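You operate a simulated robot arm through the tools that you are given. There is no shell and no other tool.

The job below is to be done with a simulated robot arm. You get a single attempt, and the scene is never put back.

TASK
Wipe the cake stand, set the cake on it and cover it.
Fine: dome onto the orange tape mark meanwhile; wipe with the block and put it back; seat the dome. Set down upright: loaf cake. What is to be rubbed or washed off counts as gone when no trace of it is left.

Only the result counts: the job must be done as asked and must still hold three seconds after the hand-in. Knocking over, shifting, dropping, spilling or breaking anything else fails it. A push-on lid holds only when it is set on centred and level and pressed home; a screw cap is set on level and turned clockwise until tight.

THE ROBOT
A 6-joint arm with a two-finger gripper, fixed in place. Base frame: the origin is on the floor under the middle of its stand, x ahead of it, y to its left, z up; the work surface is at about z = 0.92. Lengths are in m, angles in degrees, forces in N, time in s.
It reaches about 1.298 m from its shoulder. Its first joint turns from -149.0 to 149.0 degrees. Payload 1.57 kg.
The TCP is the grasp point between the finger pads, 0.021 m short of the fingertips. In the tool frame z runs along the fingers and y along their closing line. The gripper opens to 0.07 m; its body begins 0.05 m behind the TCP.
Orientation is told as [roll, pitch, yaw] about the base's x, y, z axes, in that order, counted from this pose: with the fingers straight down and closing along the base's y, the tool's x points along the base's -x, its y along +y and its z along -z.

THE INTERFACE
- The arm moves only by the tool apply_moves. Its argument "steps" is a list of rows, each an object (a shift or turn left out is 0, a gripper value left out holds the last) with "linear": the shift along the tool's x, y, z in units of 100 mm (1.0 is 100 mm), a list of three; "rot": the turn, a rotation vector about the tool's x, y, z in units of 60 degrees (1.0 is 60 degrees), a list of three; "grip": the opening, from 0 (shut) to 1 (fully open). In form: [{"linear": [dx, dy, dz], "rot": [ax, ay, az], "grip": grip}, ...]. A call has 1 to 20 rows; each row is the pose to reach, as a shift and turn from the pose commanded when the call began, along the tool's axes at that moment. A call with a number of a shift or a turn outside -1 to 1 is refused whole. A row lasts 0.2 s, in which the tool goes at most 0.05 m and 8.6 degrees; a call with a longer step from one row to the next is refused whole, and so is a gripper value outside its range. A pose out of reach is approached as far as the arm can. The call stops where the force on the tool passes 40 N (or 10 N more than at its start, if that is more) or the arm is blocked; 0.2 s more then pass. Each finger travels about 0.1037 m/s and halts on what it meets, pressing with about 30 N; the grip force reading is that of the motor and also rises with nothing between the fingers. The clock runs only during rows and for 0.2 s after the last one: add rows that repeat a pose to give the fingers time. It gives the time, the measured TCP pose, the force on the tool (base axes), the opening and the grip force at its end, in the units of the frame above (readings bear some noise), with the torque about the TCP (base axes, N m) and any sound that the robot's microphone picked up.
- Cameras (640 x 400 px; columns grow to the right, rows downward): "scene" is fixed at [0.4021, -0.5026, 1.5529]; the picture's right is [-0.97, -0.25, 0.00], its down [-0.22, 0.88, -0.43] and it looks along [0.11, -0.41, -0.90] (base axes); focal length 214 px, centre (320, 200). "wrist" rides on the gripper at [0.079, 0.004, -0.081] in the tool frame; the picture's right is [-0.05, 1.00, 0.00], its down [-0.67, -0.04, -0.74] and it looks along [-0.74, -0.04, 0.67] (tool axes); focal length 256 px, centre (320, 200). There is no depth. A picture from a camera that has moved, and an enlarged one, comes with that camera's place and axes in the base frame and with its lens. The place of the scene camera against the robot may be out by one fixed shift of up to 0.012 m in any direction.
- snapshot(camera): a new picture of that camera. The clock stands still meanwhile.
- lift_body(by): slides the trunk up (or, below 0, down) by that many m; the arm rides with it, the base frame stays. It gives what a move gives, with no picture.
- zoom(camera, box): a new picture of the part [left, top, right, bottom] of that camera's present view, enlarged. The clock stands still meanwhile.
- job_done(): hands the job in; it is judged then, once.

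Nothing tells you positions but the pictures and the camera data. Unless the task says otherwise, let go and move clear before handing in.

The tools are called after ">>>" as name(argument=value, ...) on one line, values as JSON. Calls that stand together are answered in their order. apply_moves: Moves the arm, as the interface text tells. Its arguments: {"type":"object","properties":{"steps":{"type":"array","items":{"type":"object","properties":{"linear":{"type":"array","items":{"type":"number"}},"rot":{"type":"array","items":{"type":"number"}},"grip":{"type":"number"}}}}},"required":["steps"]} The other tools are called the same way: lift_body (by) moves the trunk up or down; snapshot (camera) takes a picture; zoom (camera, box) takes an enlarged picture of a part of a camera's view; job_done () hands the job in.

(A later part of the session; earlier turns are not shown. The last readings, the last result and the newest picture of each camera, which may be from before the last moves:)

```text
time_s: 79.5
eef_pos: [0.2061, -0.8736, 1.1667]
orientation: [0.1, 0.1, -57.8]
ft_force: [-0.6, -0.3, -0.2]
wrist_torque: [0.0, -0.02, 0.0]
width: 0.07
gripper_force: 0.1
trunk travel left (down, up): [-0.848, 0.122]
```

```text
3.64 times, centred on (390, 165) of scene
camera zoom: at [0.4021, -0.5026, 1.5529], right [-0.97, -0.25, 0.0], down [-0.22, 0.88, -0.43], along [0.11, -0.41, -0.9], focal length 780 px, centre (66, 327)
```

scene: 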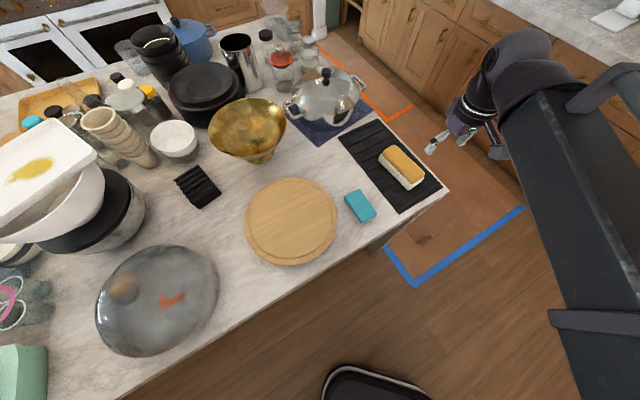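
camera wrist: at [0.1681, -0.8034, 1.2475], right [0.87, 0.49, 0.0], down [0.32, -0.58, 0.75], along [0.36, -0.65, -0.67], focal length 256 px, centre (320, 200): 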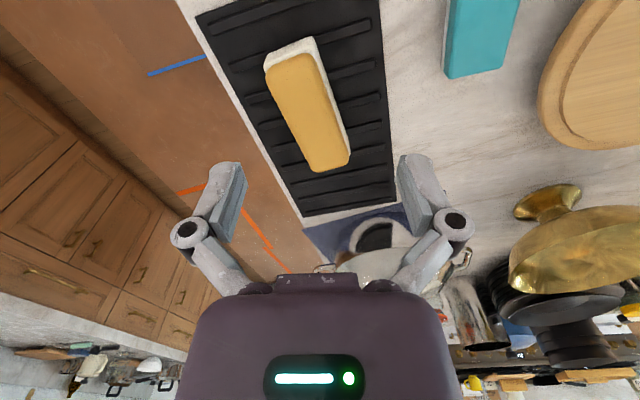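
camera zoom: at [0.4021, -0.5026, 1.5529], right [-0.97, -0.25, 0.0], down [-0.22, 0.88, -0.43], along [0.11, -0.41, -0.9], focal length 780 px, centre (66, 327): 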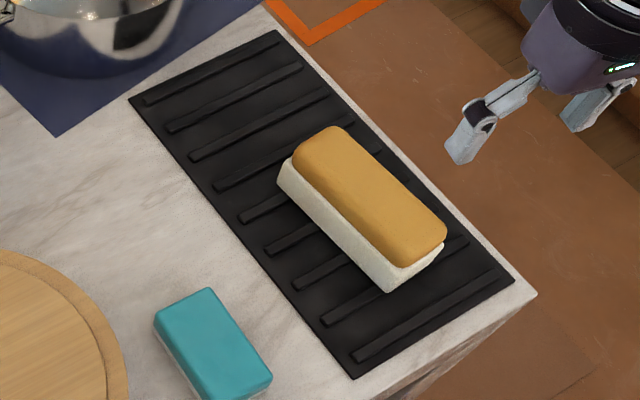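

The loaf is upright on the ribbed mat, about 50 mm wide and 136 mm long, with its long axis near -41° and its centre near (0.239, -0.947). I'll move above it and turn to match.

>>> apply_moves(steps=[{"linear": [-0.3, -0.05, 0], "rot": [0, 0, -0.1]}, {"linear": [-0.6, -0.1, 0], "rot": [0, 0, -0.2]}, {"linear": [-0.803, -0.127, 0], "rot": [0, 0, -0.28]}, {"linear": [-0.803, -0.127, 0], "rot": [0, 0, -0.28]}])

>>> snapshot(camera="wrist")

>>> snapshot(camera="scene")

```text
time_s: 80.5
eef_pos: [0.2386, -0.9506, 1.1678]
orientation: [-0.1, 0.0, -41.0]
ft_force: [-0.6, 0.6, -0.1]
wrist_torque: [0.02, 0.0, 0.04]
width: 0.07
gripper_force: 0.1
trunk travel left (down, up): [-0.848, 0.122]
```

```text
taken
camera wrist: at [0.1825, -0.895, 1.2477], right [0.69, 0.72, 0.0], down [0.48, -0.46, 0.75], along [0.54, -0.52, -0.67], focal length 256 px, centre (320, 200)
```

wrist: 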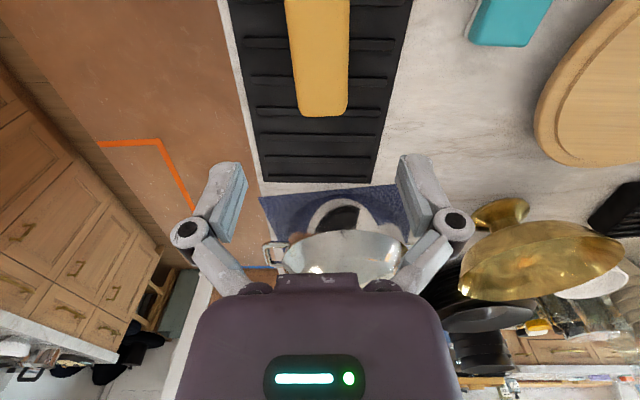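

```text
taken
```

scene: 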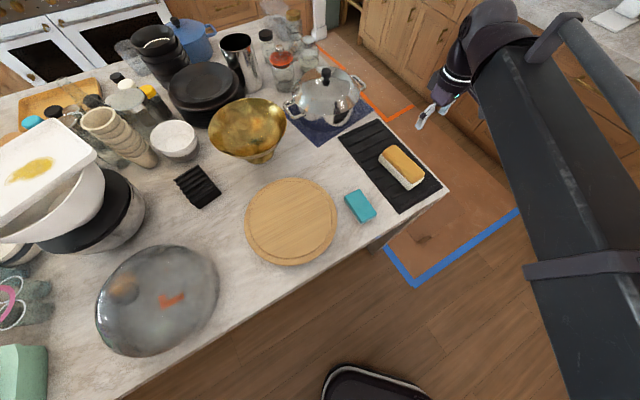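

Aligned with the loaf from above. I'll lower for a close check.

>>> lift_body(by=-0.09)

>>> snapshot(camera="wrist")

>>> zoom(camera="wrist", box=[220, 0, 420, 190])

```text
time_s: 81.8
eef_pos: [0.2391, -0.9515, 1.076]
orientation: [-0.1, 0.1, -41.0]
ft_force: [0.4, 0.3, 0.0]
wrist_torque: [0.01, 0.0, -0.01]
width: 0.07
gripper_force: 0.0
trunk travel left (down, up): [-0.758, 0.212]
```

```text
taken
camera wrist: at [0.1825, -0.8952, 1.1575], right [0.69, 0.72, 0.0], down [0.48, -0.46, 0.75], along [0.54, -0.52, -0.67], focal length 256 px, centre (320, 200)
```

wrist: 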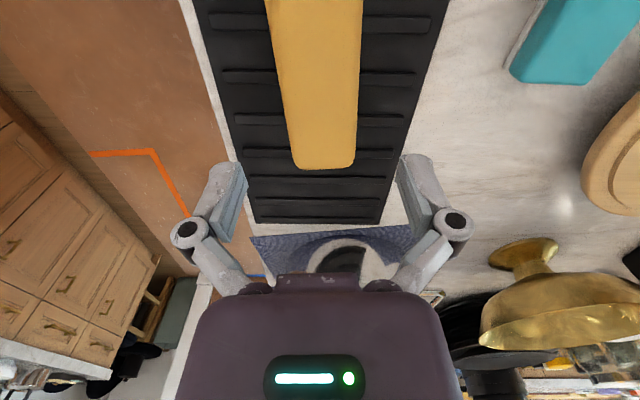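

```text
2.11 times, centred on (320, 95) of wrist
camera zoom: at [0.1825, -0.8952, 1.1575], right [0.69, 0.72, 0.0], down [0.48, -0.46, 0.75], along [0.54, -0.52, -0.67], focal length 539 px, centre (320, 421)
```

zoom: 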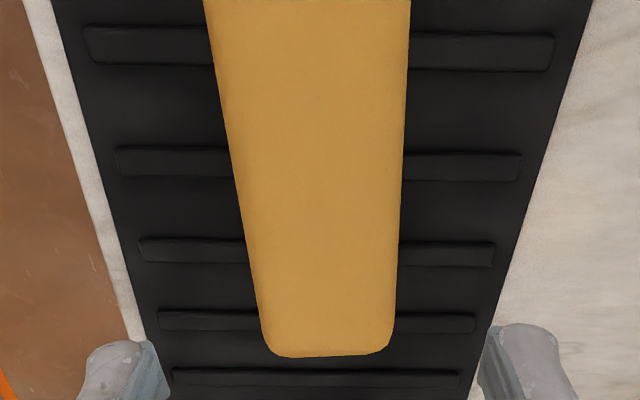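

Centred to within a millimetre. Lowering further to check the finger clearance beside the loaf.

>>> lift_body(by=-0.07)

>>> snapshot(camera="wrist")

>>> zoom(camera="wrist", box=[180, 60, 460, 270])

```text
time_s: 82.9
eef_pos: [0.2388, -0.9502, 1.0063]
orientation: [-0.1, -0.1, -41.1]
ft_force: [-0.2, -0.4, -0.2]
wrist_torque: [0.03, 0.02, -0.03]
width: 0.07
gripper_force: 0.1
trunk travel left (down, up): [-0.688, 0.282]
```

```text
taken
camera wrist: at [0.1825, -0.8952, 1.0875], right [0.69, 0.72, 0.0], down [0.48, -0.46, 0.75], along [0.54, -0.52, -0.67], focal length 256 px, centre (320, 200)
```

wrist: 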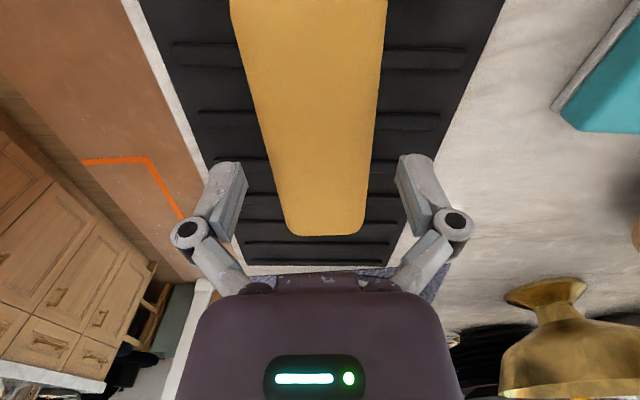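

```text
1.90 times, centred on (320, 165) of wrist
camera zoom: at [0.1825, -0.8952, 1.0875], right [0.69, 0.72, 0.0], down [0.48, -0.46, 0.75], along [0.54, -0.52, -0.67], focal length 488 px, centre (320, 267)
```

zoom: 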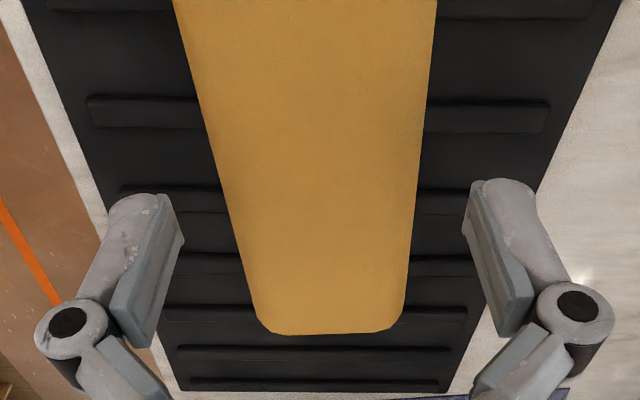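

The loaf top is at z≈0.985 with good clearance on both sides. Lowering to grasp height.

>>> lift_body(by=-0.044)

>>> snapshot(camera="wrist")

>>> zoom(camera="wrist", box=[180, 100, 460, 290])

```text
time_s: 83.7
eef_pos: [0.2388, -0.9507, 0.963]
orientation: [0.0, 0.0, -40.9]
ft_force: [-0.1, -0.8, 0.1]
wrist_torque: [-0.01, -0.03, 0.0]
width: 0.0702
gripper_force: 0.2
trunk travel left (down, up): [-0.644, 0.326]
```

```text
taken
camera wrist: at [0.1825, -0.8951, 1.0435], right [0.69, 0.72, 0.0], down [0.48, -0.46, 0.75], along [0.54, -0.52, -0.67], focal length 256 px, centre (320, 200)
```

wrist: 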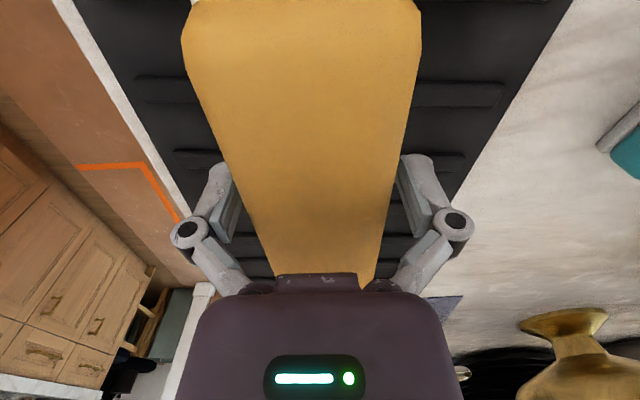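

```text
2.11 times, centred on (320, 195) of wrist
camera zoom: at [0.1825, -0.8951, 1.0435], right [0.69, 0.72, 0.0], down [0.48, -0.46, 0.75], along [0.54, -0.52, -0.67], focal length 539 px, centre (320, 210)
```

zoom: 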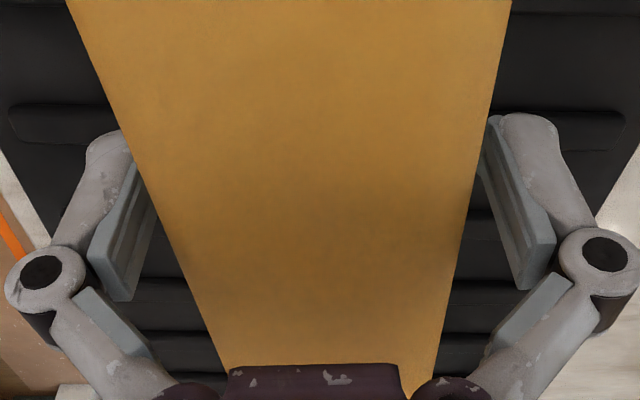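

>>> lift_body(by=-0.004)

>>> apply_moves(steps=[{"grip": 0.9}, {"grip": 0.8}, {"grip": 0.7}, {"grip": 0.5}, {"grip": 0.0}, {"grip": 0.0}])

>>> snapshot(camera="wrist")

```text
time_s: 84.3
eef_pos: [0.2394, -0.9508, 0.9588]
orientation: [0.0, 0.0, -41.0]
ft_force: [-0.4, -0.3, 0.1]
wrist_torque: [0.0, 0.02, 0.0]
width: 0.0701
gripper_force: 0.0
trunk travel left (down, up): [-0.64, 0.33]
```

```text
time_s: 85.7
eef_pos: [0.2391, -0.951, 0.9586]
orientation: [0.0, 0.0, -41.0]
ft_force: [-2.5, -6.6, 6.7]
wrist_torque: [-0.01, 0.2, 0.15]
width: 0.0577
gripper_force: 29.8
trunk travel left (down, up): [-0.64, 0.33]
```

```text
taken
camera wrist: at [0.182, -0.8955, 1.0396], right [0.69, 0.72, 0.0], down [0.48, -0.46, 0.75], along [0.54, -0.52, -0.67], focal length 256 px, centre (320, 200)
```

wrist: 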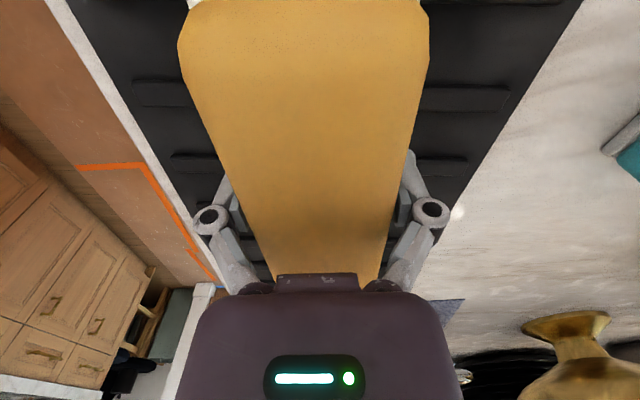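

The loaf is held at 57.7 mm. Lifting gently to check.

>>> lift_body(by=0.03)

>>> snapshot(camera="wrist")

>>> zoom(camera="scene", box=[330, 90, 470, 220])

```text
time_s: 86.4
eef_pos: [0.2394, -0.95, 0.9886]
orientation: [0.1, 0.0, -40.9]
ft_force: [1.3, -0.7, -4.1]
wrist_torque: [0.02, 0.01, 0.04]
width: 0.0577
gripper_force: 29.6
trunk travel left (down, up): [-0.67, 0.3]
```

```text
taken
camera wrist: at [0.1825, -0.8955, 1.0691], right [0.69, 0.72, 0.0], down [0.48, -0.46, 0.75], along [0.54, -0.52, -0.67], focal length 256 px, centre (320, 200)
```

wrist: 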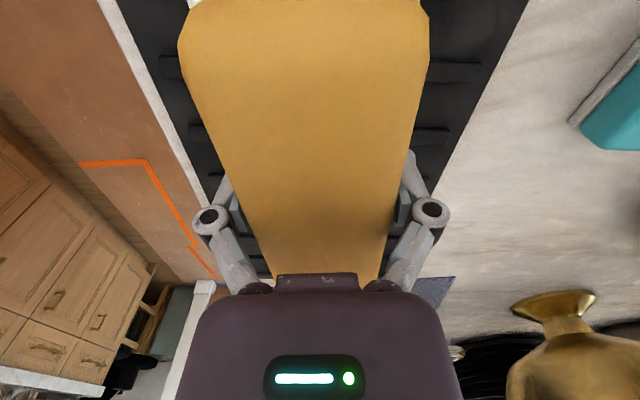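

```text
3.08 times, centred on (400, 155) of scene
camera zoom: at [0.4021, -0.5026, 1.5529], right [-0.97, -0.25, 0.0], down [-0.22, 0.88, -0.43], along [0.11, -0.41, -0.9], focal length 660 px, centre (74, 338)
```

zoom: 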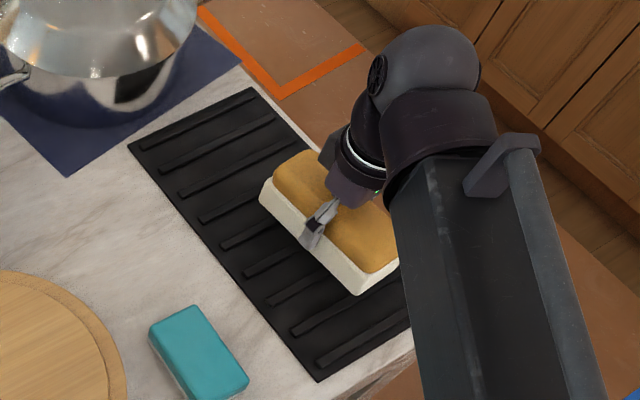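

The loaf is held securely (about 4 N) and upright. I'll lift it higher and carry it over to the board's centre.

>>> lift_body(by=0.1)

>>> apply_moves(steps=[{"linear": [-0.03, 0.2, 0]}, {"linear": [-0.06, 0.45, 0]}, {"linear": [-0.1, 0.75, 0]}, {"linear": [-0.129, 0.974, 0]}])

>>> apply_moves(steps=[{"linear": [-0.04, 0.3, 0]}, {"linear": [-0.08, 0.6, 0]}, {"linear": [-0.11, 0.85, 0]}, {"linear": [-0.129, 0.974, 0]}])

>>> apply_moves(steps=[{"linear": [-0.04, 0.3, 0]}, {"linear": [-0.08, 0.6, 0]}, {"linear": [-0.11, 0.85, 0]}, {"linear": [-0.129, 0.974, 0]}])

>>> apply_moves(steps=[{"linear": [-0.04, 0.3, 0]}, {"linear": [-0.08, 0.6, 0]}, {"linear": [-0.11, 0.85, 0]}, {"linear": [-0.129, 0.95, 0]}, {"linear": [-0.129, 0.974, 0]}, {"linear": [-0.129, 0.974, 0]}])

>>> snapshot(camera="wrist")

>>> snapshot(camera="scene")

```text
time_s: 87.8
eef_pos: [0.2395, -0.9497, 1.0894]
orientation: [0.0, 0.0, -41.0]
ft_force: [0.6, -0.4, -3.9]
wrist_torque: [0.0, 0.01, 0.0]
width: 0.0578
gripper_force: 29.9
trunk travel left (down, up): [-0.77, 0.2]
```

```text
time_s: 88.8
eef_pos: [0.316, -0.8846, 1.088]
orientation: [0.0, 0.0, -41.0]
ft_force: [0.2, -0.3, -3.5]
wrist_torque: [0.0, 0.03, -0.02]
width: 0.0577
gripper_force: 30.0
trunk travel left (down, up): [-0.77, 0.2]
```

```text
time_s: 89.8
eef_pos: [0.3868, -0.8193, 1.0888]
orientation: [0.1, 0.0, -41.0]
ft_force: [0.2, -0.5, -4.1]
wrist_torque: [-0.01, 0.01, 0.02]
width: 0.0578
gripper_force: 29.7
out of reach, approached as far as the arm can: row 3
trunk travel left (down, up): [-0.77, 0.2]
```

```text
time_s: 90.8
eef_pos: [0.4604, -0.7551, 1.0873]
orientation: [0.0, -0.1, -41.0]
ft_force: [0.0, 0.1, -2.9]
wrist_torque: [0.0, 0.05, 0.01]
width: 0.0575
gripper_force: 29.7
trunk travel left (down, up): [-0.77, 0.2]
```

```text
time_s: 92.2
eef_pos: [0.5325, -0.6888, 1.0893]
orientation: [0.0, 0.0, -41.0]
ft_force: [-0.1, 0.6, -3.2]
wrist_torque: [-0.01, 0.01, -0.03]
width: 0.0578
gripper_force: 30.2
trunk travel left (down, up): [-0.77, 0.2]
```

```text
taken
camera wrist: at [0.4764, -0.6349, 1.1692], right [0.69, 0.72, 0.0], down [0.48, -0.46, 0.75], along [0.54, -0.52, -0.67], focal length 256 px, centre (320, 200)
```

wrist: 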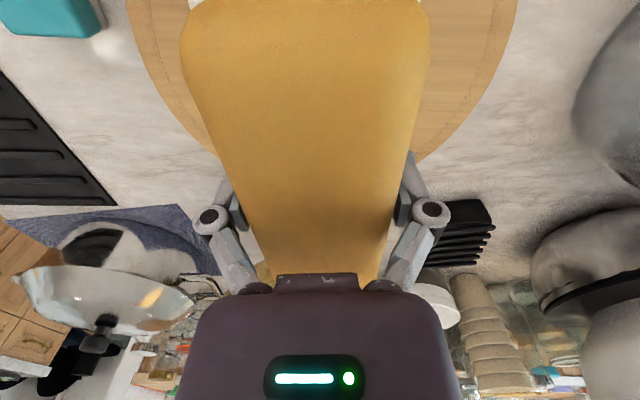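

```text
taken
```

scene: 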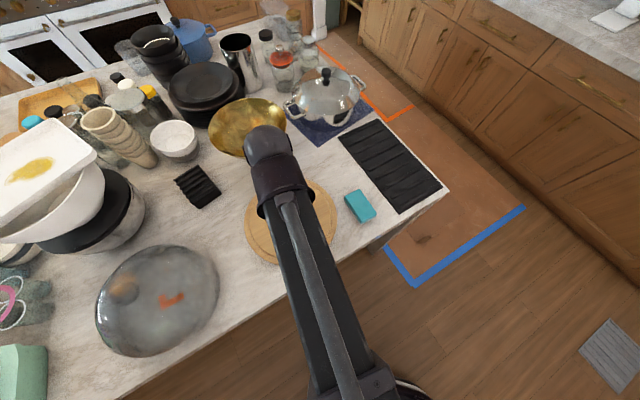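

The loaf is over the board's centre. Lowering to just above the surface and then in small steps.

>>> lift_body(by=-0.078)

>>> lift_body(by=-0.003)

>>> lift_body(by=-0.003)

```text
time_s: 93.3
eef_pos: [0.5344, -0.6896, 1.01]
orientation: [-0.1, 0.0, -41.0]
ft_force: [-0.5, 0.2, -3.7]
wrist_torque: [0.02, 0.02, -0.01]
width: 0.0579
gripper_force: 30.0
trunk travel left (down, up): [-0.692, 0.278]
```

```text
time_s: 93.8
eef_pos: [0.5321, -0.6897, 1.0071]
orientation: [0.0, -0.1, -41.0]
ft_force: [0.0, 0.0, -3.8]
wrist_torque: [0.01, 0.0, -0.01]
width: 0.0578
gripper_force: 29.9
trunk travel left (down, up): [-0.689, 0.281]
```

```text
time_s: 94.3
eef_pos: [0.5327, -0.6898, 1.0035]
orientation: [0.0, -0.1, -41.0]
ft_force: [-0.3, -0.1, -2.9]
wrist_torque: [-0.01, 0.03, 0.0]
width: 0.0578
gripper_force: 30.2
trunk travel left (down, up): [-0.686, 0.284]
```

>>> lift_body(by=-0.002)

>>> lift_body(by=-0.002)

>>> lift_body(by=-0.0015)

```text
time_s: 94.9
eef_pos: [0.5313, -0.69, 1.0026]
orientation: [0.0, 0.0, -41.0]
ft_force: [0.0, 0.5, -1.8]
wrist_torque: [-0.01, -0.03, -0.02]
width: 0.0577
gripper_force: 29.8
trunk travel left (down, up): [-0.684, 0.286]
```

```text
time_s: 95.4
eef_pos: [0.5325, -0.6902, 1.0008]
orientation: [0.0, -0.1, -41.1]
ft_force: [-0.7, 0.3, -3.6]
wrist_torque: [-0.01, 0.01, 0.0]
width: 0.0576
gripper_force: 30.3
trunk travel left (down, up): [-0.682, 0.288]
```

```text
time_s: 95.9
eef_pos: [0.5329, -0.6901, 1.0001]
orientation: [-0.1, -0.1, -41.0]
ft_force: [3.2, -5.5, 10.8]
wrist_torque: [0.18, 0.27, 0.0]
width: 0.0574
gripper_force: 30.2
trunk travel left (down, up): [-0.681, 0.289]
```

The loaf is on the board. I'll ease off slightly, open the fingers, and rise straight up.

>>> lift_body(by=0.0008)

>>> apply_moves(steps=[{"grip": 0.88}, {"grip": 0.95}, {"grip": 1.0}, {"grip": 1.0}])

>>> snapshot(camera="wrist")

```text
time_s: 96.4
eef_pos: [0.5328, -0.6895, 0.9997]
orientation: [0.0, -0.1, -41.0]
ft_force: [0.7, -1.4, 2.6]
wrist_torque: [-0.38, -0.27, -0.01]
width: 0.0578
gripper_force: 30.3
trunk travel left (down, up): [-0.681, 0.289]
```

```text
time_s: 97.4
eef_pos: [0.5329, -0.6895, 0.9992]
orientation: [0.0, 0.0, -40.9]
ft_force: [0.5, -0.9, 0.9]
wrist_torque: [-0.02, -0.01, 0.03]
width: 0.07
gripper_force: 0.1
trunk travel left (down, up): [-0.681, 0.289]
```

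```text
taken
camera wrist: at [0.4761, -0.6348, 1.0808], right [0.69, 0.72, 0.0], down [0.48, -0.46, 0.75], along [0.54, -0.52, -0.67], focal length 256 px, centre (320, 200)
```

wrist: 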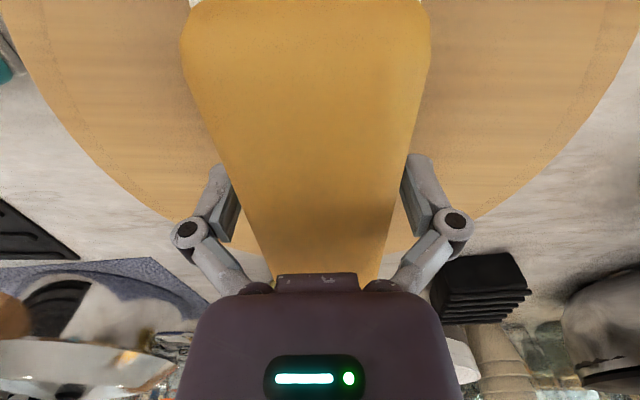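

>>> lift_body(by=0.03)

>>> snapshot(camera="wrist")

>>> lift_body(by=0.17)

>>> snapshot(camera="wrist")

>>> snapshot(camera="scene")

```text
time_s: 98.2
eef_pos: [0.5319, -0.6899, 1.0292]
orientation: [0.0, 0.1, -41.0]
ft_force: [-0.3, 0.9, -0.7]
wrist_torque: [-0.01, 0.02, 0.01]
width: 0.0701
gripper_force: 0.0
trunk travel left (down, up): [-0.711, 0.259]
```

```text
taken
camera wrist: at [0.4761, -0.6349, 1.1108], right [0.69, 0.72, 0.0], down [0.48, -0.46, 0.75], along [0.54, -0.52, -0.67], focal length 256 px, centre (320, 200)
```

wrist: 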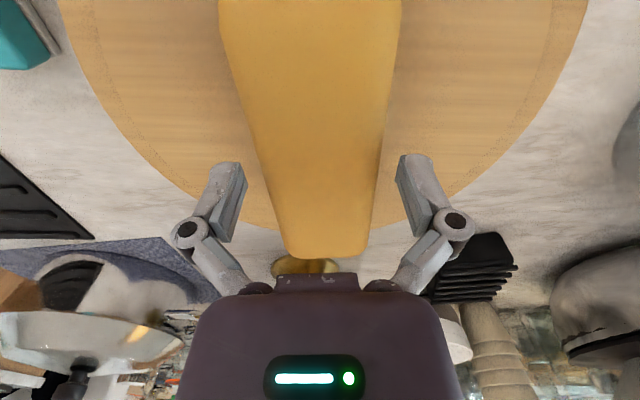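

```text
time_s: 100.1
eef_pos: [0.5328, -0.69, 1.1995]
orientation: [0.0, 0.0, -41.0]
ft_force: [-0.2, 0.4, 0.0]
wrist_torque: [-0.03, -0.01, 0.01]
width: 0.0701
gripper_force: 0.1
trunk travel left (down, up): [-0.881, 0.089]
```

```text
taken
camera wrist: at [0.4761, -0.6349, 1.2807], right [0.69, 0.72, 0.0], down [0.48, -0.46, 0.75], along [0.54, -0.52, -0.67], focal length 256 px, centre (320, 200)
```

wrist: 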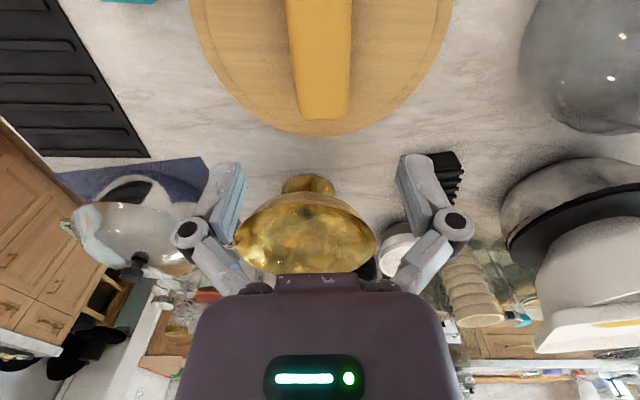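

```text
taken
```

scene: 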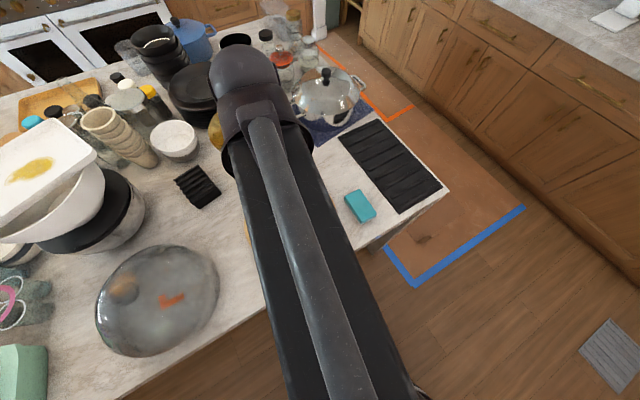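

The loaf stands upright on the board. Now I go back for the dome at (0.789, -0.413).

>>> apply_moves(steps=[{"linear": [-0.01, 0.3, 0], "rot": [0, 0, 0.02]}, {"linear": [-0.02, 0.65, 0], "rot": [0, 0, 0.04]}, {"linear": [-0.03, 1.0, 0], "rot": [0, 0, 0.067]}])

>>> snapshot(camera="scene")

>>> zoom(camera="scene", box=[230, 160, 350, 280])

>>> snapshot(camera="wrist")

```text
time_s: 100.9
eef_pos: [0.6017, -0.6116, 1.2001]
orientation: [0.0, -0.1, -44.9]
ft_force: [-0.1, -0.3, -0.2]
wrist_torque: [-0.01, 0.0, 0.03]
width: 0.07
gripper_force: 0.0
trunk travel left (down, up): [-0.881, 0.089]
```

```text
taken
```

scene: 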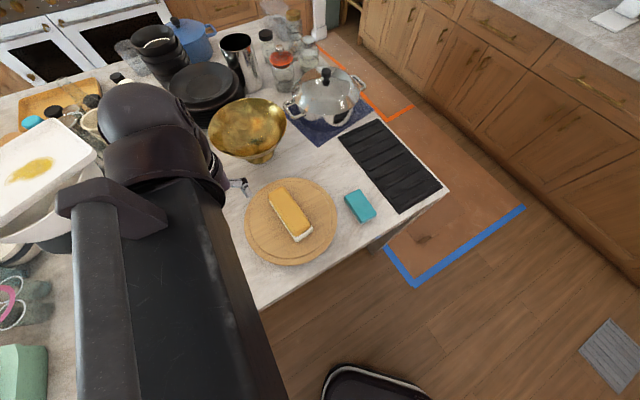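

```text
3.33 times, centred on (290, 220) of scene
camera zoom: at [0.4021, -0.5026, 1.5529], right [-0.97, -0.25, 0.0], down [-0.22, 0.88, -0.43], along [0.11, -0.41, -0.9], focal length 715 px, centre (420, 133)
```

zoom: 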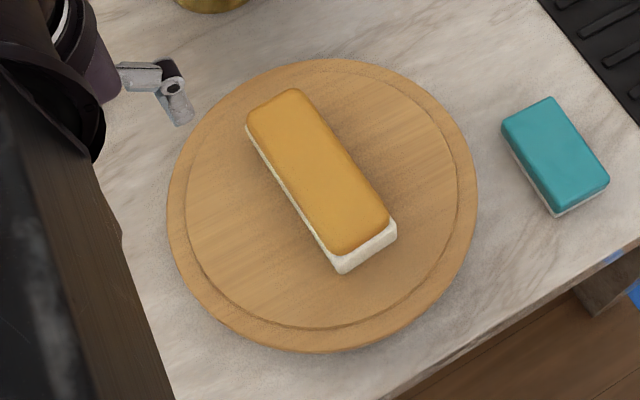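

```text
taken
camera wrist: at [0.55, -0.5533, 1.2808], right [0.74, 0.67, 0.0], down [0.45, -0.5, 0.75], along [0.5, -0.55, -0.67], focal length 256 px, centre (320, 200)
```

wrist: 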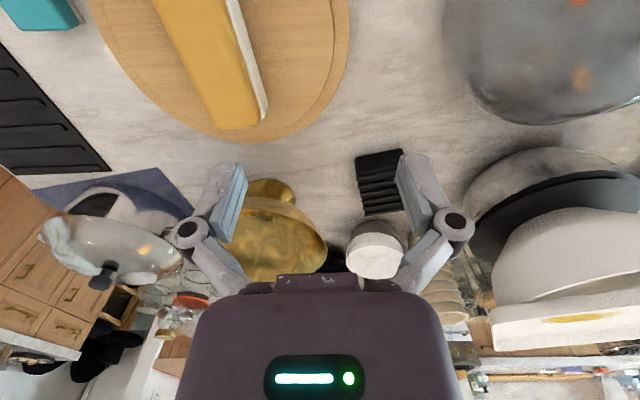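

The loaf sits centred and upright on the board, which hasn't shifted. Continuing to the dome.

>>> apply_moves(steps=[{"linear": [0.01, 0.35, 0]}, {"linear": [0.02, 0.7, 0]}, {"linear": [0.03, 1.0, 0]}])

>>> apply_moves(steps=[{"linear": [0.01, 0.35, 0]}, {"linear": [0.02, 0.7, 0]}, {"linear": [0.03, 1.0, 0]}])

>>> apply_moves(steps=[{"linear": [0.01, 0.35, 0]}, {"linear": [0.03, 0.65, 0]}, {"linear": [0.033, 0.726, 0]}, {"linear": [0.033, 0.726, 0]}])

>>> snapshot(camera="wrist")

>>> snapshot(camera="scene")

```text
time_s: 101.7
eef_pos: [0.6696, -0.5426, 1.1999]
orientation: [0.0, -0.1, -45.0]
ft_force: [-0.1, -0.8, -0.5]
wrist_torque: [-0.01, 0.03, 0.0]
width: 0.0699
gripper_force: 0.0
trunk travel left (down, up): [-0.881, 0.089]
```

```text
time_s: 102.5
eef_pos: [0.7359, -0.4715, 1.2012]
orientation: [0.0, 0.0, -44.9]
ft_force: [-0.3, 0.5, 0.2]
wrist_torque: [-0.02, 0.0, 0.03]
width: 0.07
gripper_force: 0.1
trunk travel left (down, up): [-0.881, 0.089]
```

```text
time_s: 103.5
eef_pos: [0.7864, -0.4177, 1.2003]
orientation: [0.0, 0.0, -45.0]
ft_force: [-0.2, 1.0, -0.7]
wrist_torque: [0.0, 0.04, -0.01]
width: 0.0698
gripper_force: 0.1
trunk travel left (down, up): [-0.881, 0.089]
```

```text
taken
camera wrist: at [0.7334, -0.3587, 1.2808], right [0.74, 0.67, 0.0], down [0.45, -0.5, 0.75], along [0.5, -0.55, -0.67], focal length 256 px, centre (320, 200)
```

wrist: 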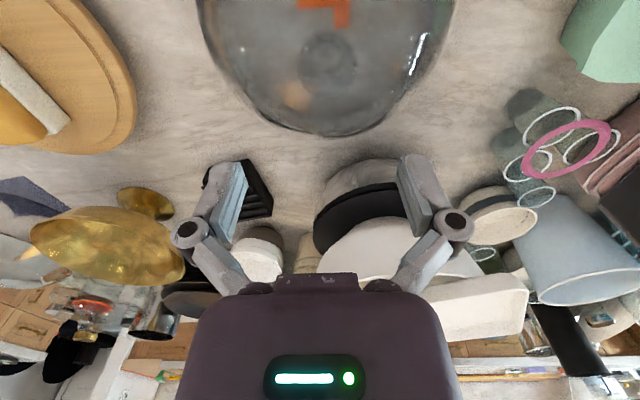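

```text
taken
```

scene: 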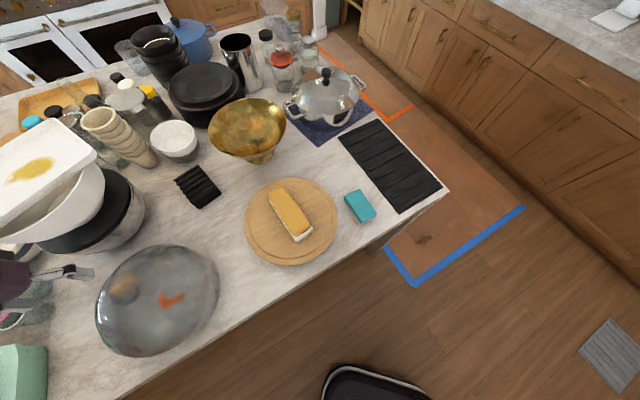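

I need about 5 mm more to match the release pose over the knob. Correcting and lowering partway.

>>> apply_moves(steps=[{"linear": [0.013, 0.053, 0]}, {"linear": [0.013, 0.053, 0]}])

>>> lift_body(by=-0.09)

>>> zoom(camera="wrist", box=[200, 60, 440, 220])

```text
time_s: 104.1
eef_pos: [0.79, -0.4116, 1.2005]
orientation: [0.0, 0.1, -45.0]
ft_force: [-0.9, -0.1, -0.4]
wrist_torque: [-0.03, 0.01, -0.02]
width: 0.0702
gripper_force: 0.1
trunk travel left (down, up): [-0.881, 0.089]
```

```text
time_s: 105.3
eef_pos: [0.7902, -0.4137, 1.1104]
orientation: [-0.1, -0.1, -45.0]
ft_force: [-0.5, -0.7, 0.7]
wrist_torque: [0.0, 0.0, 0.0]
width: 0.0699
gripper_force: 0.0
trunk travel left (down, up): [-0.791, 0.179]
```

```text
2.50 times, centred on (320, 140) of wrist
camera zoom: at [0.7368, -0.3539, 1.1908], right [0.74, 0.67, 0.0], down [0.45, -0.5, 0.75], along [0.5, -0.55, -0.67], focal length 640 px, centre (320, 350)
```

zoom: 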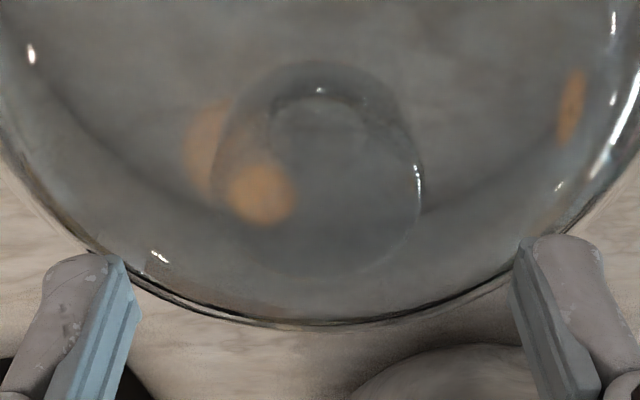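

Well aligned with the knob. Lowering to the same grip height and closing.

>>> lift_body(by=-0.0372)

>>> zoom(camera="wrist", box=[200, 80, 440, 240])

```text
time_s: 106.1
eef_pos: [0.7899, -0.4139, 1.0738]
orientation: [0.0, 0.0, -44.9]
ft_force: [0.1, 0.0, 0.3]
wrist_torque: [-0.02, 0.0, -0.02]
width: 0.07
gripper_force: 0.0
trunk travel left (down, up): [-0.754, 0.216]
```

```text
2.50 times, centred on (320, 160) of wrist
camera zoom: at [0.7368, -0.3539, 1.1536], right [0.74, 0.67, 0.0], down [0.45, -0.5, 0.75], along [0.5, -0.55, -0.67], focal length 640 px, centre (320, 300)
```

zoom: 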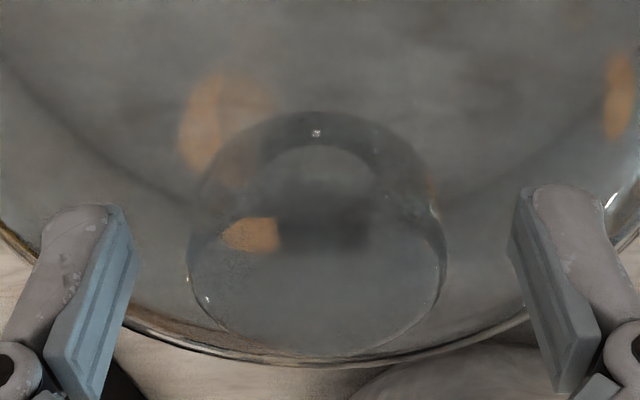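

>>> apply_moves(steps=[{"grip": 0.75}, {"grip": 0.6}, {"grip": 0.0}, {"grip": 0.0}, {"grip": 0.0}])

>>> snapshot(camera="wrist")

>>> lift_body(by=0.03)

>>> snapshot(camera="wrist")

```text
time_s: 107.3
eef_pos: [0.7888, -0.4133, 1.073]
orientation: [0.1, -0.1, -45.0]
ft_force: [0.0, -2.3, 2.4]
wrist_torque: [0.02, 0.16, -0.01]
width: 0.0462
gripper_force: 29.8
trunk travel left (down, up): [-0.754, 0.216]
```

```text
taken
camera wrist: at [0.7366, -0.3541, 1.1537], right [0.74, 0.67, 0.0], down [0.45, -0.5, 0.75], along [0.5, -0.55, -0.67], focal length 256 px, centre (320, 200)
```

wrist: 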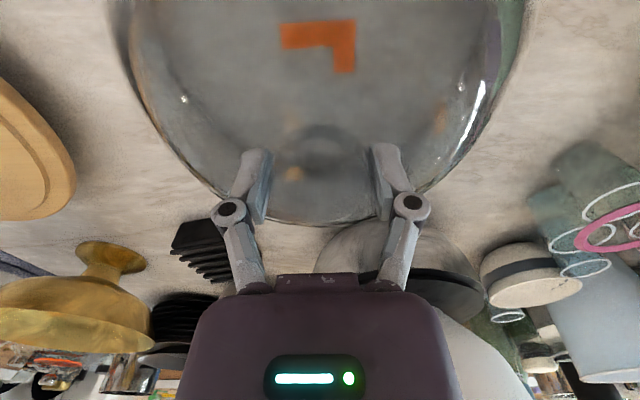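

```text
time_s: 108.1
eef_pos: [0.7898, -0.4123, 1.1026]
orientation: [0.0, 0.0, -44.9]
ft_force: [-0.6, 0.4, -4.7]
wrist_torque: [-0.02, 0.01, -0.01]
width: 0.0458
gripper_force: 30.0
trunk travel left (down, up): [-0.784, 0.186]
```

```text
taken
camera wrist: at [0.7373, -0.3541, 1.1832], right [0.74, 0.67, 0.0], down [0.45, -0.5, 0.74], along [0.5, -0.55, -0.67], focal length 256 px, centre (320, 200)
```

wrist: 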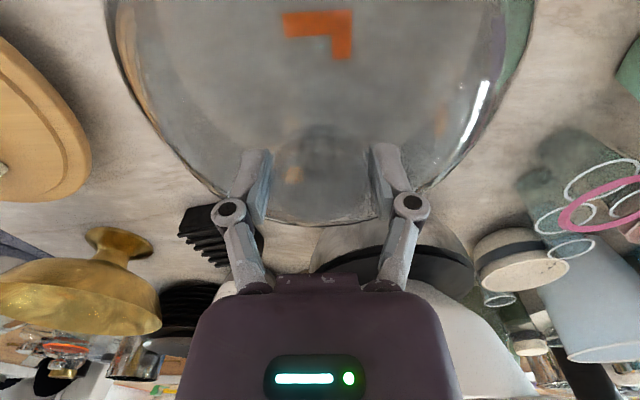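

The dome is up again (about 5 N). I'll raise it well above the loaf's height and carry it back to the board.

>>> lift_body(by=0.16)

>>> apply_moves(steps=[{"linear": [-0.01, -0.2, 0]}, {"linear": [-0.02, -0.45, 0]}, {"linear": [-0.03, -0.7, 0]}, {"linear": [-0.038, -0.9, 0]}, {"linear": [-0.038, -0.94, 0]}])

>>> apply_moves(steps=[{"linear": [-0.01, -0.2, 0]}, {"linear": [-0.02, -0.45, 0]}, {"linear": [-0.03, -0.7, 0]}, {"linear": [-0.038, -0.9, 0]}, {"linear": [-0.038, -0.94, 0]}])

>>> snapshot(camera="wrist")

>>> snapshot(camera="scene")

```text
time_s: 109.9
eef_pos: [0.7908, -0.4133, 1.2626]
orientation: [0.0, 0.0, -45.0]
ft_force: [0.7, -0.5, -4.8]
wrist_torque: [0.02, 0.0, -0.05]
width: 0.0457
gripper_force: 29.9
trunk travel left (down, up): [-0.944, 0.026]
```

```text
time_s: 111.1
eef_pos: [0.7264, -0.4816, 1.2628]
orientation: [0.1, 0.0, -45.0]
ft_force: [-0.6, 0.4, -4.2]
wrist_torque: [-0.02, -0.01, 0.01]
width: 0.0459
gripper_force: 30.2
trunk travel left (down, up): [-0.944, 0.026]
```

```text
time_s: 112.3
eef_pos: [0.6609, -0.5527, 1.2618]
orientation: [0.0, 0.0, -44.9]
ft_force: [0.1, -0.8, -5.2]
wrist_torque: [-0.01, 0.03, 0.0]
width: 0.046
gripper_force: 29.8
trunk travel left (down, up): [-0.944, 0.026]
```

```text
taken
camera wrist: at [0.6087, -0.4926, 1.3432], right [0.74, 0.67, 0.0], down [0.45, -0.5, 0.75], along [0.5, -0.55, -0.67], focal length 256 px, centre (320, 200)
```

wrist: 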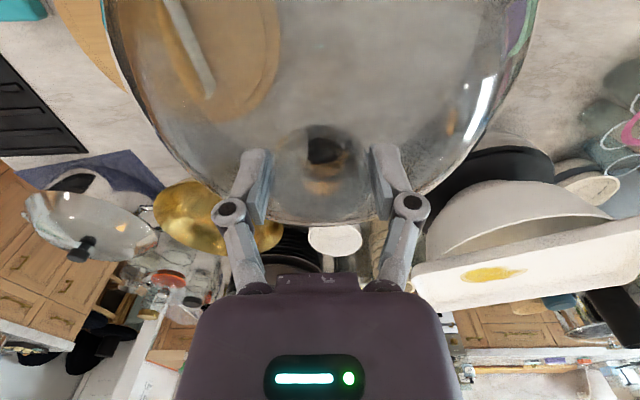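

```text
taken
```

scene: 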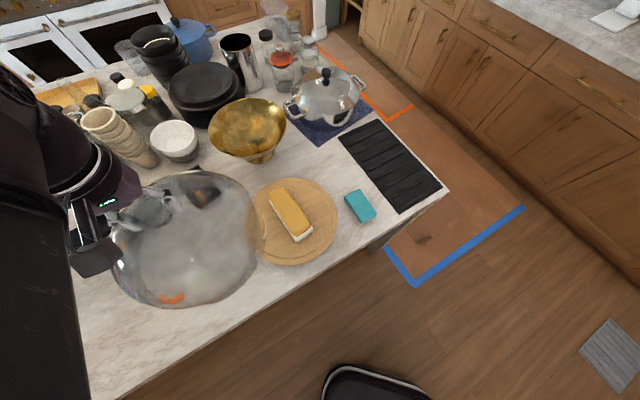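

Halfway there, all clear. Continuing to the point above the board.

>>> apply_moves(steps=[{"linear": [-0.01, -0.2, 0]}, {"linear": [-0.02, -0.45, 0]}, {"linear": [-0.03, -0.7, 0]}, {"linear": [-0.04, -0.9, 0]}, {"linear": [-0.04, -0.94, 0]}])

>>> apply_moves(steps=[{"linear": [-0.01, -0.2, 0]}, {"linear": [-0.02, -0.45, 0]}, {"linear": [-0.03, -0.7, 0]}, {"linear": [-0.04, -0.88, 0]}, {"linear": [-0.043, -0.935, 0]}, {"linear": [-0.043, -0.935, 0]}, {"linear": [-0.043, -0.935, 0]}])

>>> snapshot(camera="wrist")

>>> snapshot(camera="scene")

```text
time_s: 113.5
eef_pos: [0.5982, -0.6216, 1.262]
orientation: [0.0, 0.0, -45.0]
ft_force: [0.6, 0.0, -5.2]
wrist_torque: [-0.01, 0.03, 0.03]
width: 0.0457
gripper_force: 30.3
trunk travel left (down, up): [-0.944, 0.026]
```

```text
time_s: 115.1
eef_pos: [0.5355, -0.6894, 1.2622]
orientation: [0.0, 0.0, -45.0]
ft_force: [0.1, 0.0, -4.4]
wrist_torque: [0.03, -0.02, 0.01]
width: 0.0458
gripper_force: 29.7
trunk travel left (down, up): [-0.944, 0.026]
```

```text
taken
camera wrist: at [0.4821, -0.6308, 1.3432], right [0.74, 0.67, 0.0], down [0.45, -0.5, 0.75], along [0.5, -0.55, -0.67], focal length 256 px, centre (320, 200)
```

wrist: 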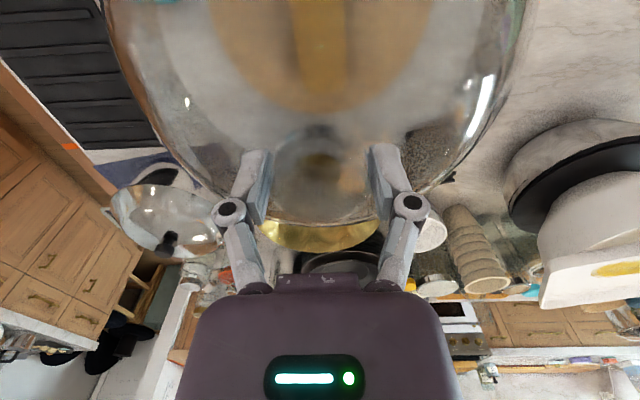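

```text
taken
```

scene: 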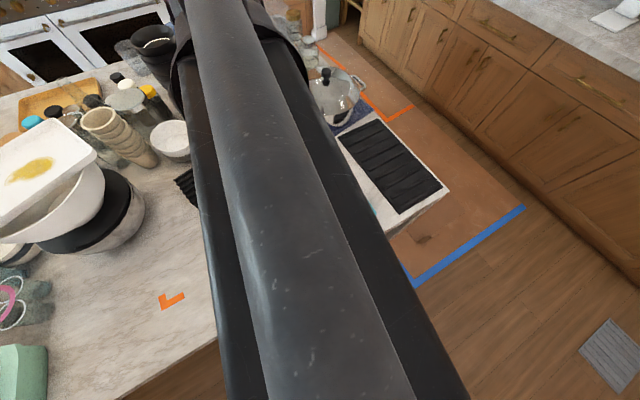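

The pose matches the original seated pose to within 0.3 mm. Lowering the dome over the loaf in stages.

>>> lift_body(by=-0.08)

>>> lift_body(by=-0.04)

>>> snapshot(camera="wrist")

>>> zoom(camera="wrist", box=[90, 0, 540, 250])

>>> snapshot(camera="scene")

```text
time_s: 116.3
eef_pos: [0.5351, -0.6894, 1.1825]
orientation: [-0.1, 0.0, -45.1]
ft_force: [-0.5, 0.2, -5.8]
wrist_torque: [0.02, 0.03, 0.02]
width: 0.0459
gripper_force: 30.2
trunk travel left (down, up): [-0.864, 0.106]
```

```text
time_s: 117.1
eef_pos: [0.5359, -0.6901, 1.1422]
orientation: [0.0, -0.1, -45.0]
ft_force: [0.3, -0.7, -4.7]
wrist_torque: [0.01, 0.02, 0.0]
width: 0.046
gripper_force: 30.0
trunk travel left (down, up): [-0.824, 0.146]
```

```text
taken
camera wrist: at [0.482, -0.6307, 1.2233], right [0.74, 0.67, 0.0], down [0.45, -0.5, 0.75], along [0.5, -0.55, -0.67], focal length 256 px, centre (320, 200)
```

wrist: 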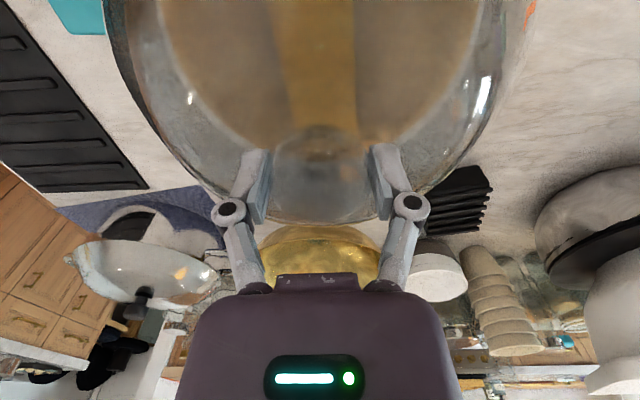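

```text
1.42 times, centred on (315, 125) of wrist
camera zoom: at [0.482, -0.6307, 1.2233], right [0.74, 0.67, 0.0], down [0.45, -0.5, 0.75], along [0.5, -0.55, -0.67], focal length 364 px, centre (327, 307)
```

zoom: 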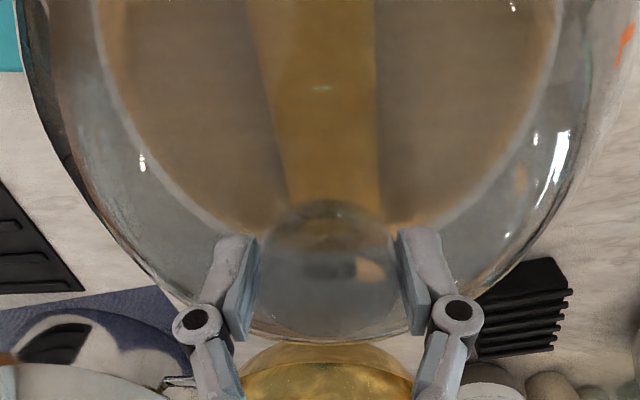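

```text
taken
```

scene: 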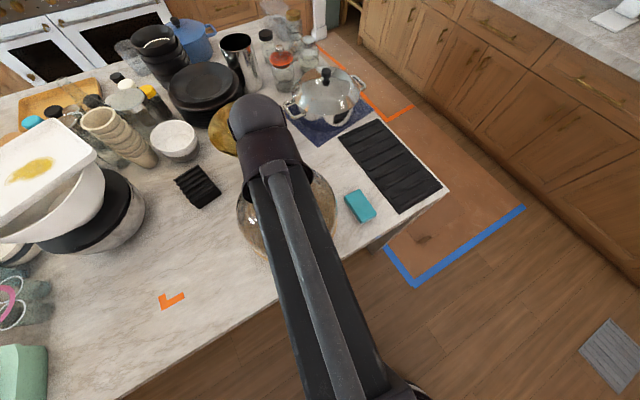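

The dome is around the loaf without touching. Lowering the last couple of centimetres carefully.

>>> lift_body(by=-0.017)

>>> lift_body(by=-0.003)

>>> lift_body(by=-0.002)

```text
time_s: 117.8
eef_pos: [0.5339, -0.6902, 1.1259]
orientation: [0.1, -0.1, -45.0]
ft_force: [0.2, 0.5, -4.9]
wrist_torque: [0.0, 0.0, -0.02]
width: 0.046
gripper_force: 30.0
trunk travel left (down, up): [-0.807, 0.163]
```

```text
time_s: 118.3
eef_pos: [0.535, -0.6905, 1.1224]
orientation: [0.0, 0.0, -45.0]
ft_force: [-0.1, 0.0, -5.0]
wrist_torque: [0.02, 0.0, 0.0]
width: 0.046
gripper_force: 29.9
trunk travel left (down, up): [-0.804, 0.166]
```

```text
time_s: 118.8
eef_pos: [0.534, -0.6902, 1.121]
orientation: [-0.1, 0.0, -45.0]
ft_force: [0.3, -0.2, -4.3]
wrist_torque: [0.0, 0.01, -0.01]
width: 0.0461
gripper_force: 30.0
trunk travel left (down, up): [-0.802, 0.168]
```

>>> lift_body(by=-0.0015)

>>> lift_body(by=-0.001)

>>> lift_body(by=-0.001)

```text
time_s: 119.3
eef_pos: [0.5346, -0.689, 1.1202]
orientation: [0.0, 0.1, -45.1]
ft_force: [-0.1, -1.0, -2.5]
wrist_torque: [-0.13, -0.1, 0.01]
width: 0.046
gripper_force: 30.2
trunk travel left (down, up): [-0.801, 0.169]
```

```text
time_s: 119.8
eef_pos: [0.5338, -0.6892, 1.1195]
orientation: [0.0, -0.2, -45.0]
ft_force: [3.9, -4.7, 15.1]
wrist_torque: [0.14, 0.2, -0.04]
width: 0.046
gripper_force: 30.5
trunk travel left (down, up): [-0.8, 0.17]
```

```text
time_s: 120.3
eef_pos: [0.5335, -0.6898, 1.1181]
orientation: [0.0, -0.1, -45.0]
ft_force: [2.9, -4.2, 11.9]
wrist_torque: [-0.15, -0.11, 0.01]
width: 0.0456
gripper_force: 29.7
trunk travel left (down, up): [-0.799, 0.171]
```

The dome has met its ledge at the same height as originally seated. I'll press it home a little more and look.

>>> lift_body(by=-0.001)

>>> snapshot(camera="wrist")

>>> zoom(camera="scene", box=[220, 150, 360, 280])

```text
time_s: 120.8
eef_pos: [0.5346, -0.6883, 1.1169]
orientation: [-0.1, -0.1, -45.0]
ft_force: [2.9, -4.0, 14.8]
wrist_torque: [-0.13, -0.07, 0.02]
width: 0.0456
gripper_force: 30.1
trunk travel left (down, up): [-0.798, 0.172]
```

```text
taken
camera wrist: at [0.4812, -0.6299, 1.1977], right [0.74, 0.67, 0.0], down [0.45, -0.5, 0.75], along [0.5, -0.55, -0.67], focal length 256 px, centre (320, 200)
```

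wrist: 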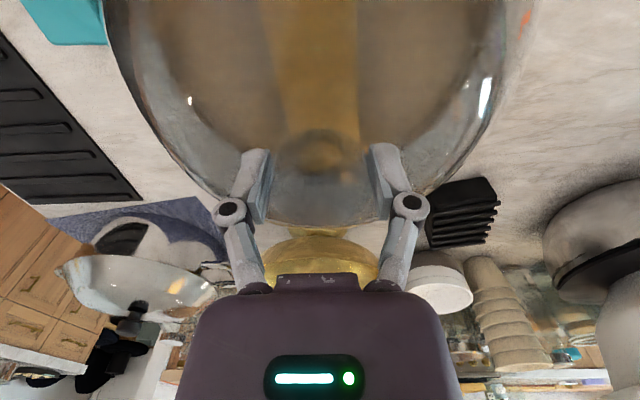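

```text
3.08 times, centred on (290, 215) of scene
camera zoom: at [0.4021, -0.5026, 1.5529], right [-0.97, -0.25, 0.0], down [-0.22, 0.88, -0.43], along [0.11, -0.41, -0.9], focal length 660 px, centre (412, 154)
```

zoom: 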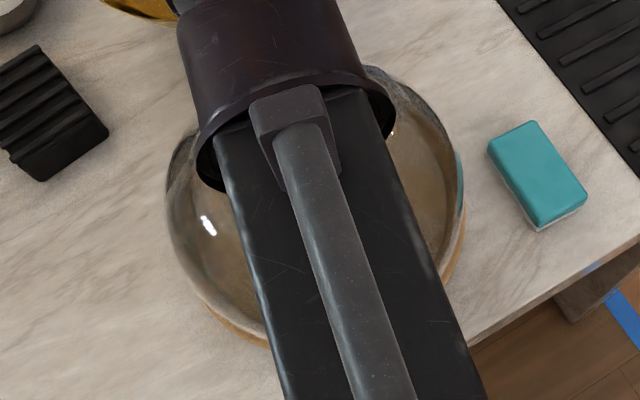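

The dome is firmly down; more pressing only slides the fingers on the knob. I'll ease off and release.

>>> lift_body(by=0.001)

>>> apply_moves(steps=[{"grip": 0.7}, {"grip": 0.8}, {"grip": 1.0}, {"grip": 1.0}])

>>> zoom(camera="wrist", box=[160, 40, 480, 240])

```text
time_s: 121.3
eef_pos: [0.5344, -0.6891, 1.1166]
orientation: [0.1, -0.1, -45.0]
ft_force: [-0.1, 0.9, -0.7]
wrist_torque: [-0.29, -0.26, -0.01]
width: 0.0456
gripper_force: 29.6
trunk travel left (down, up): [-0.799, 0.171]
```

```text
time_s: 122.3
eef_pos: [0.5354, -0.6898, 1.1169]
orientation: [-0.1, 0.0, -44.9]
ft_force: [0.3, -0.5, 0.2]
wrist_torque: [-0.01, -0.01, 0.03]
width: 0.0701
gripper_force: 0.0
trunk travel left (down, up): [-0.799, 0.171]
```

```text
2.00 times, centred on (320, 140) of wrist
camera zoom: at [0.4818, -0.6304, 1.1981], right [0.74, 0.67, 0.0], down [0.45, -0.5, 0.75], along [0.5, -0.55, -0.67], focal length 512 px, centre (320, 320)
```

zoom: 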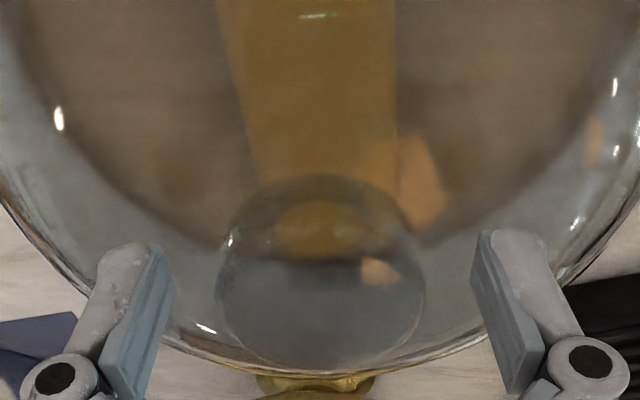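

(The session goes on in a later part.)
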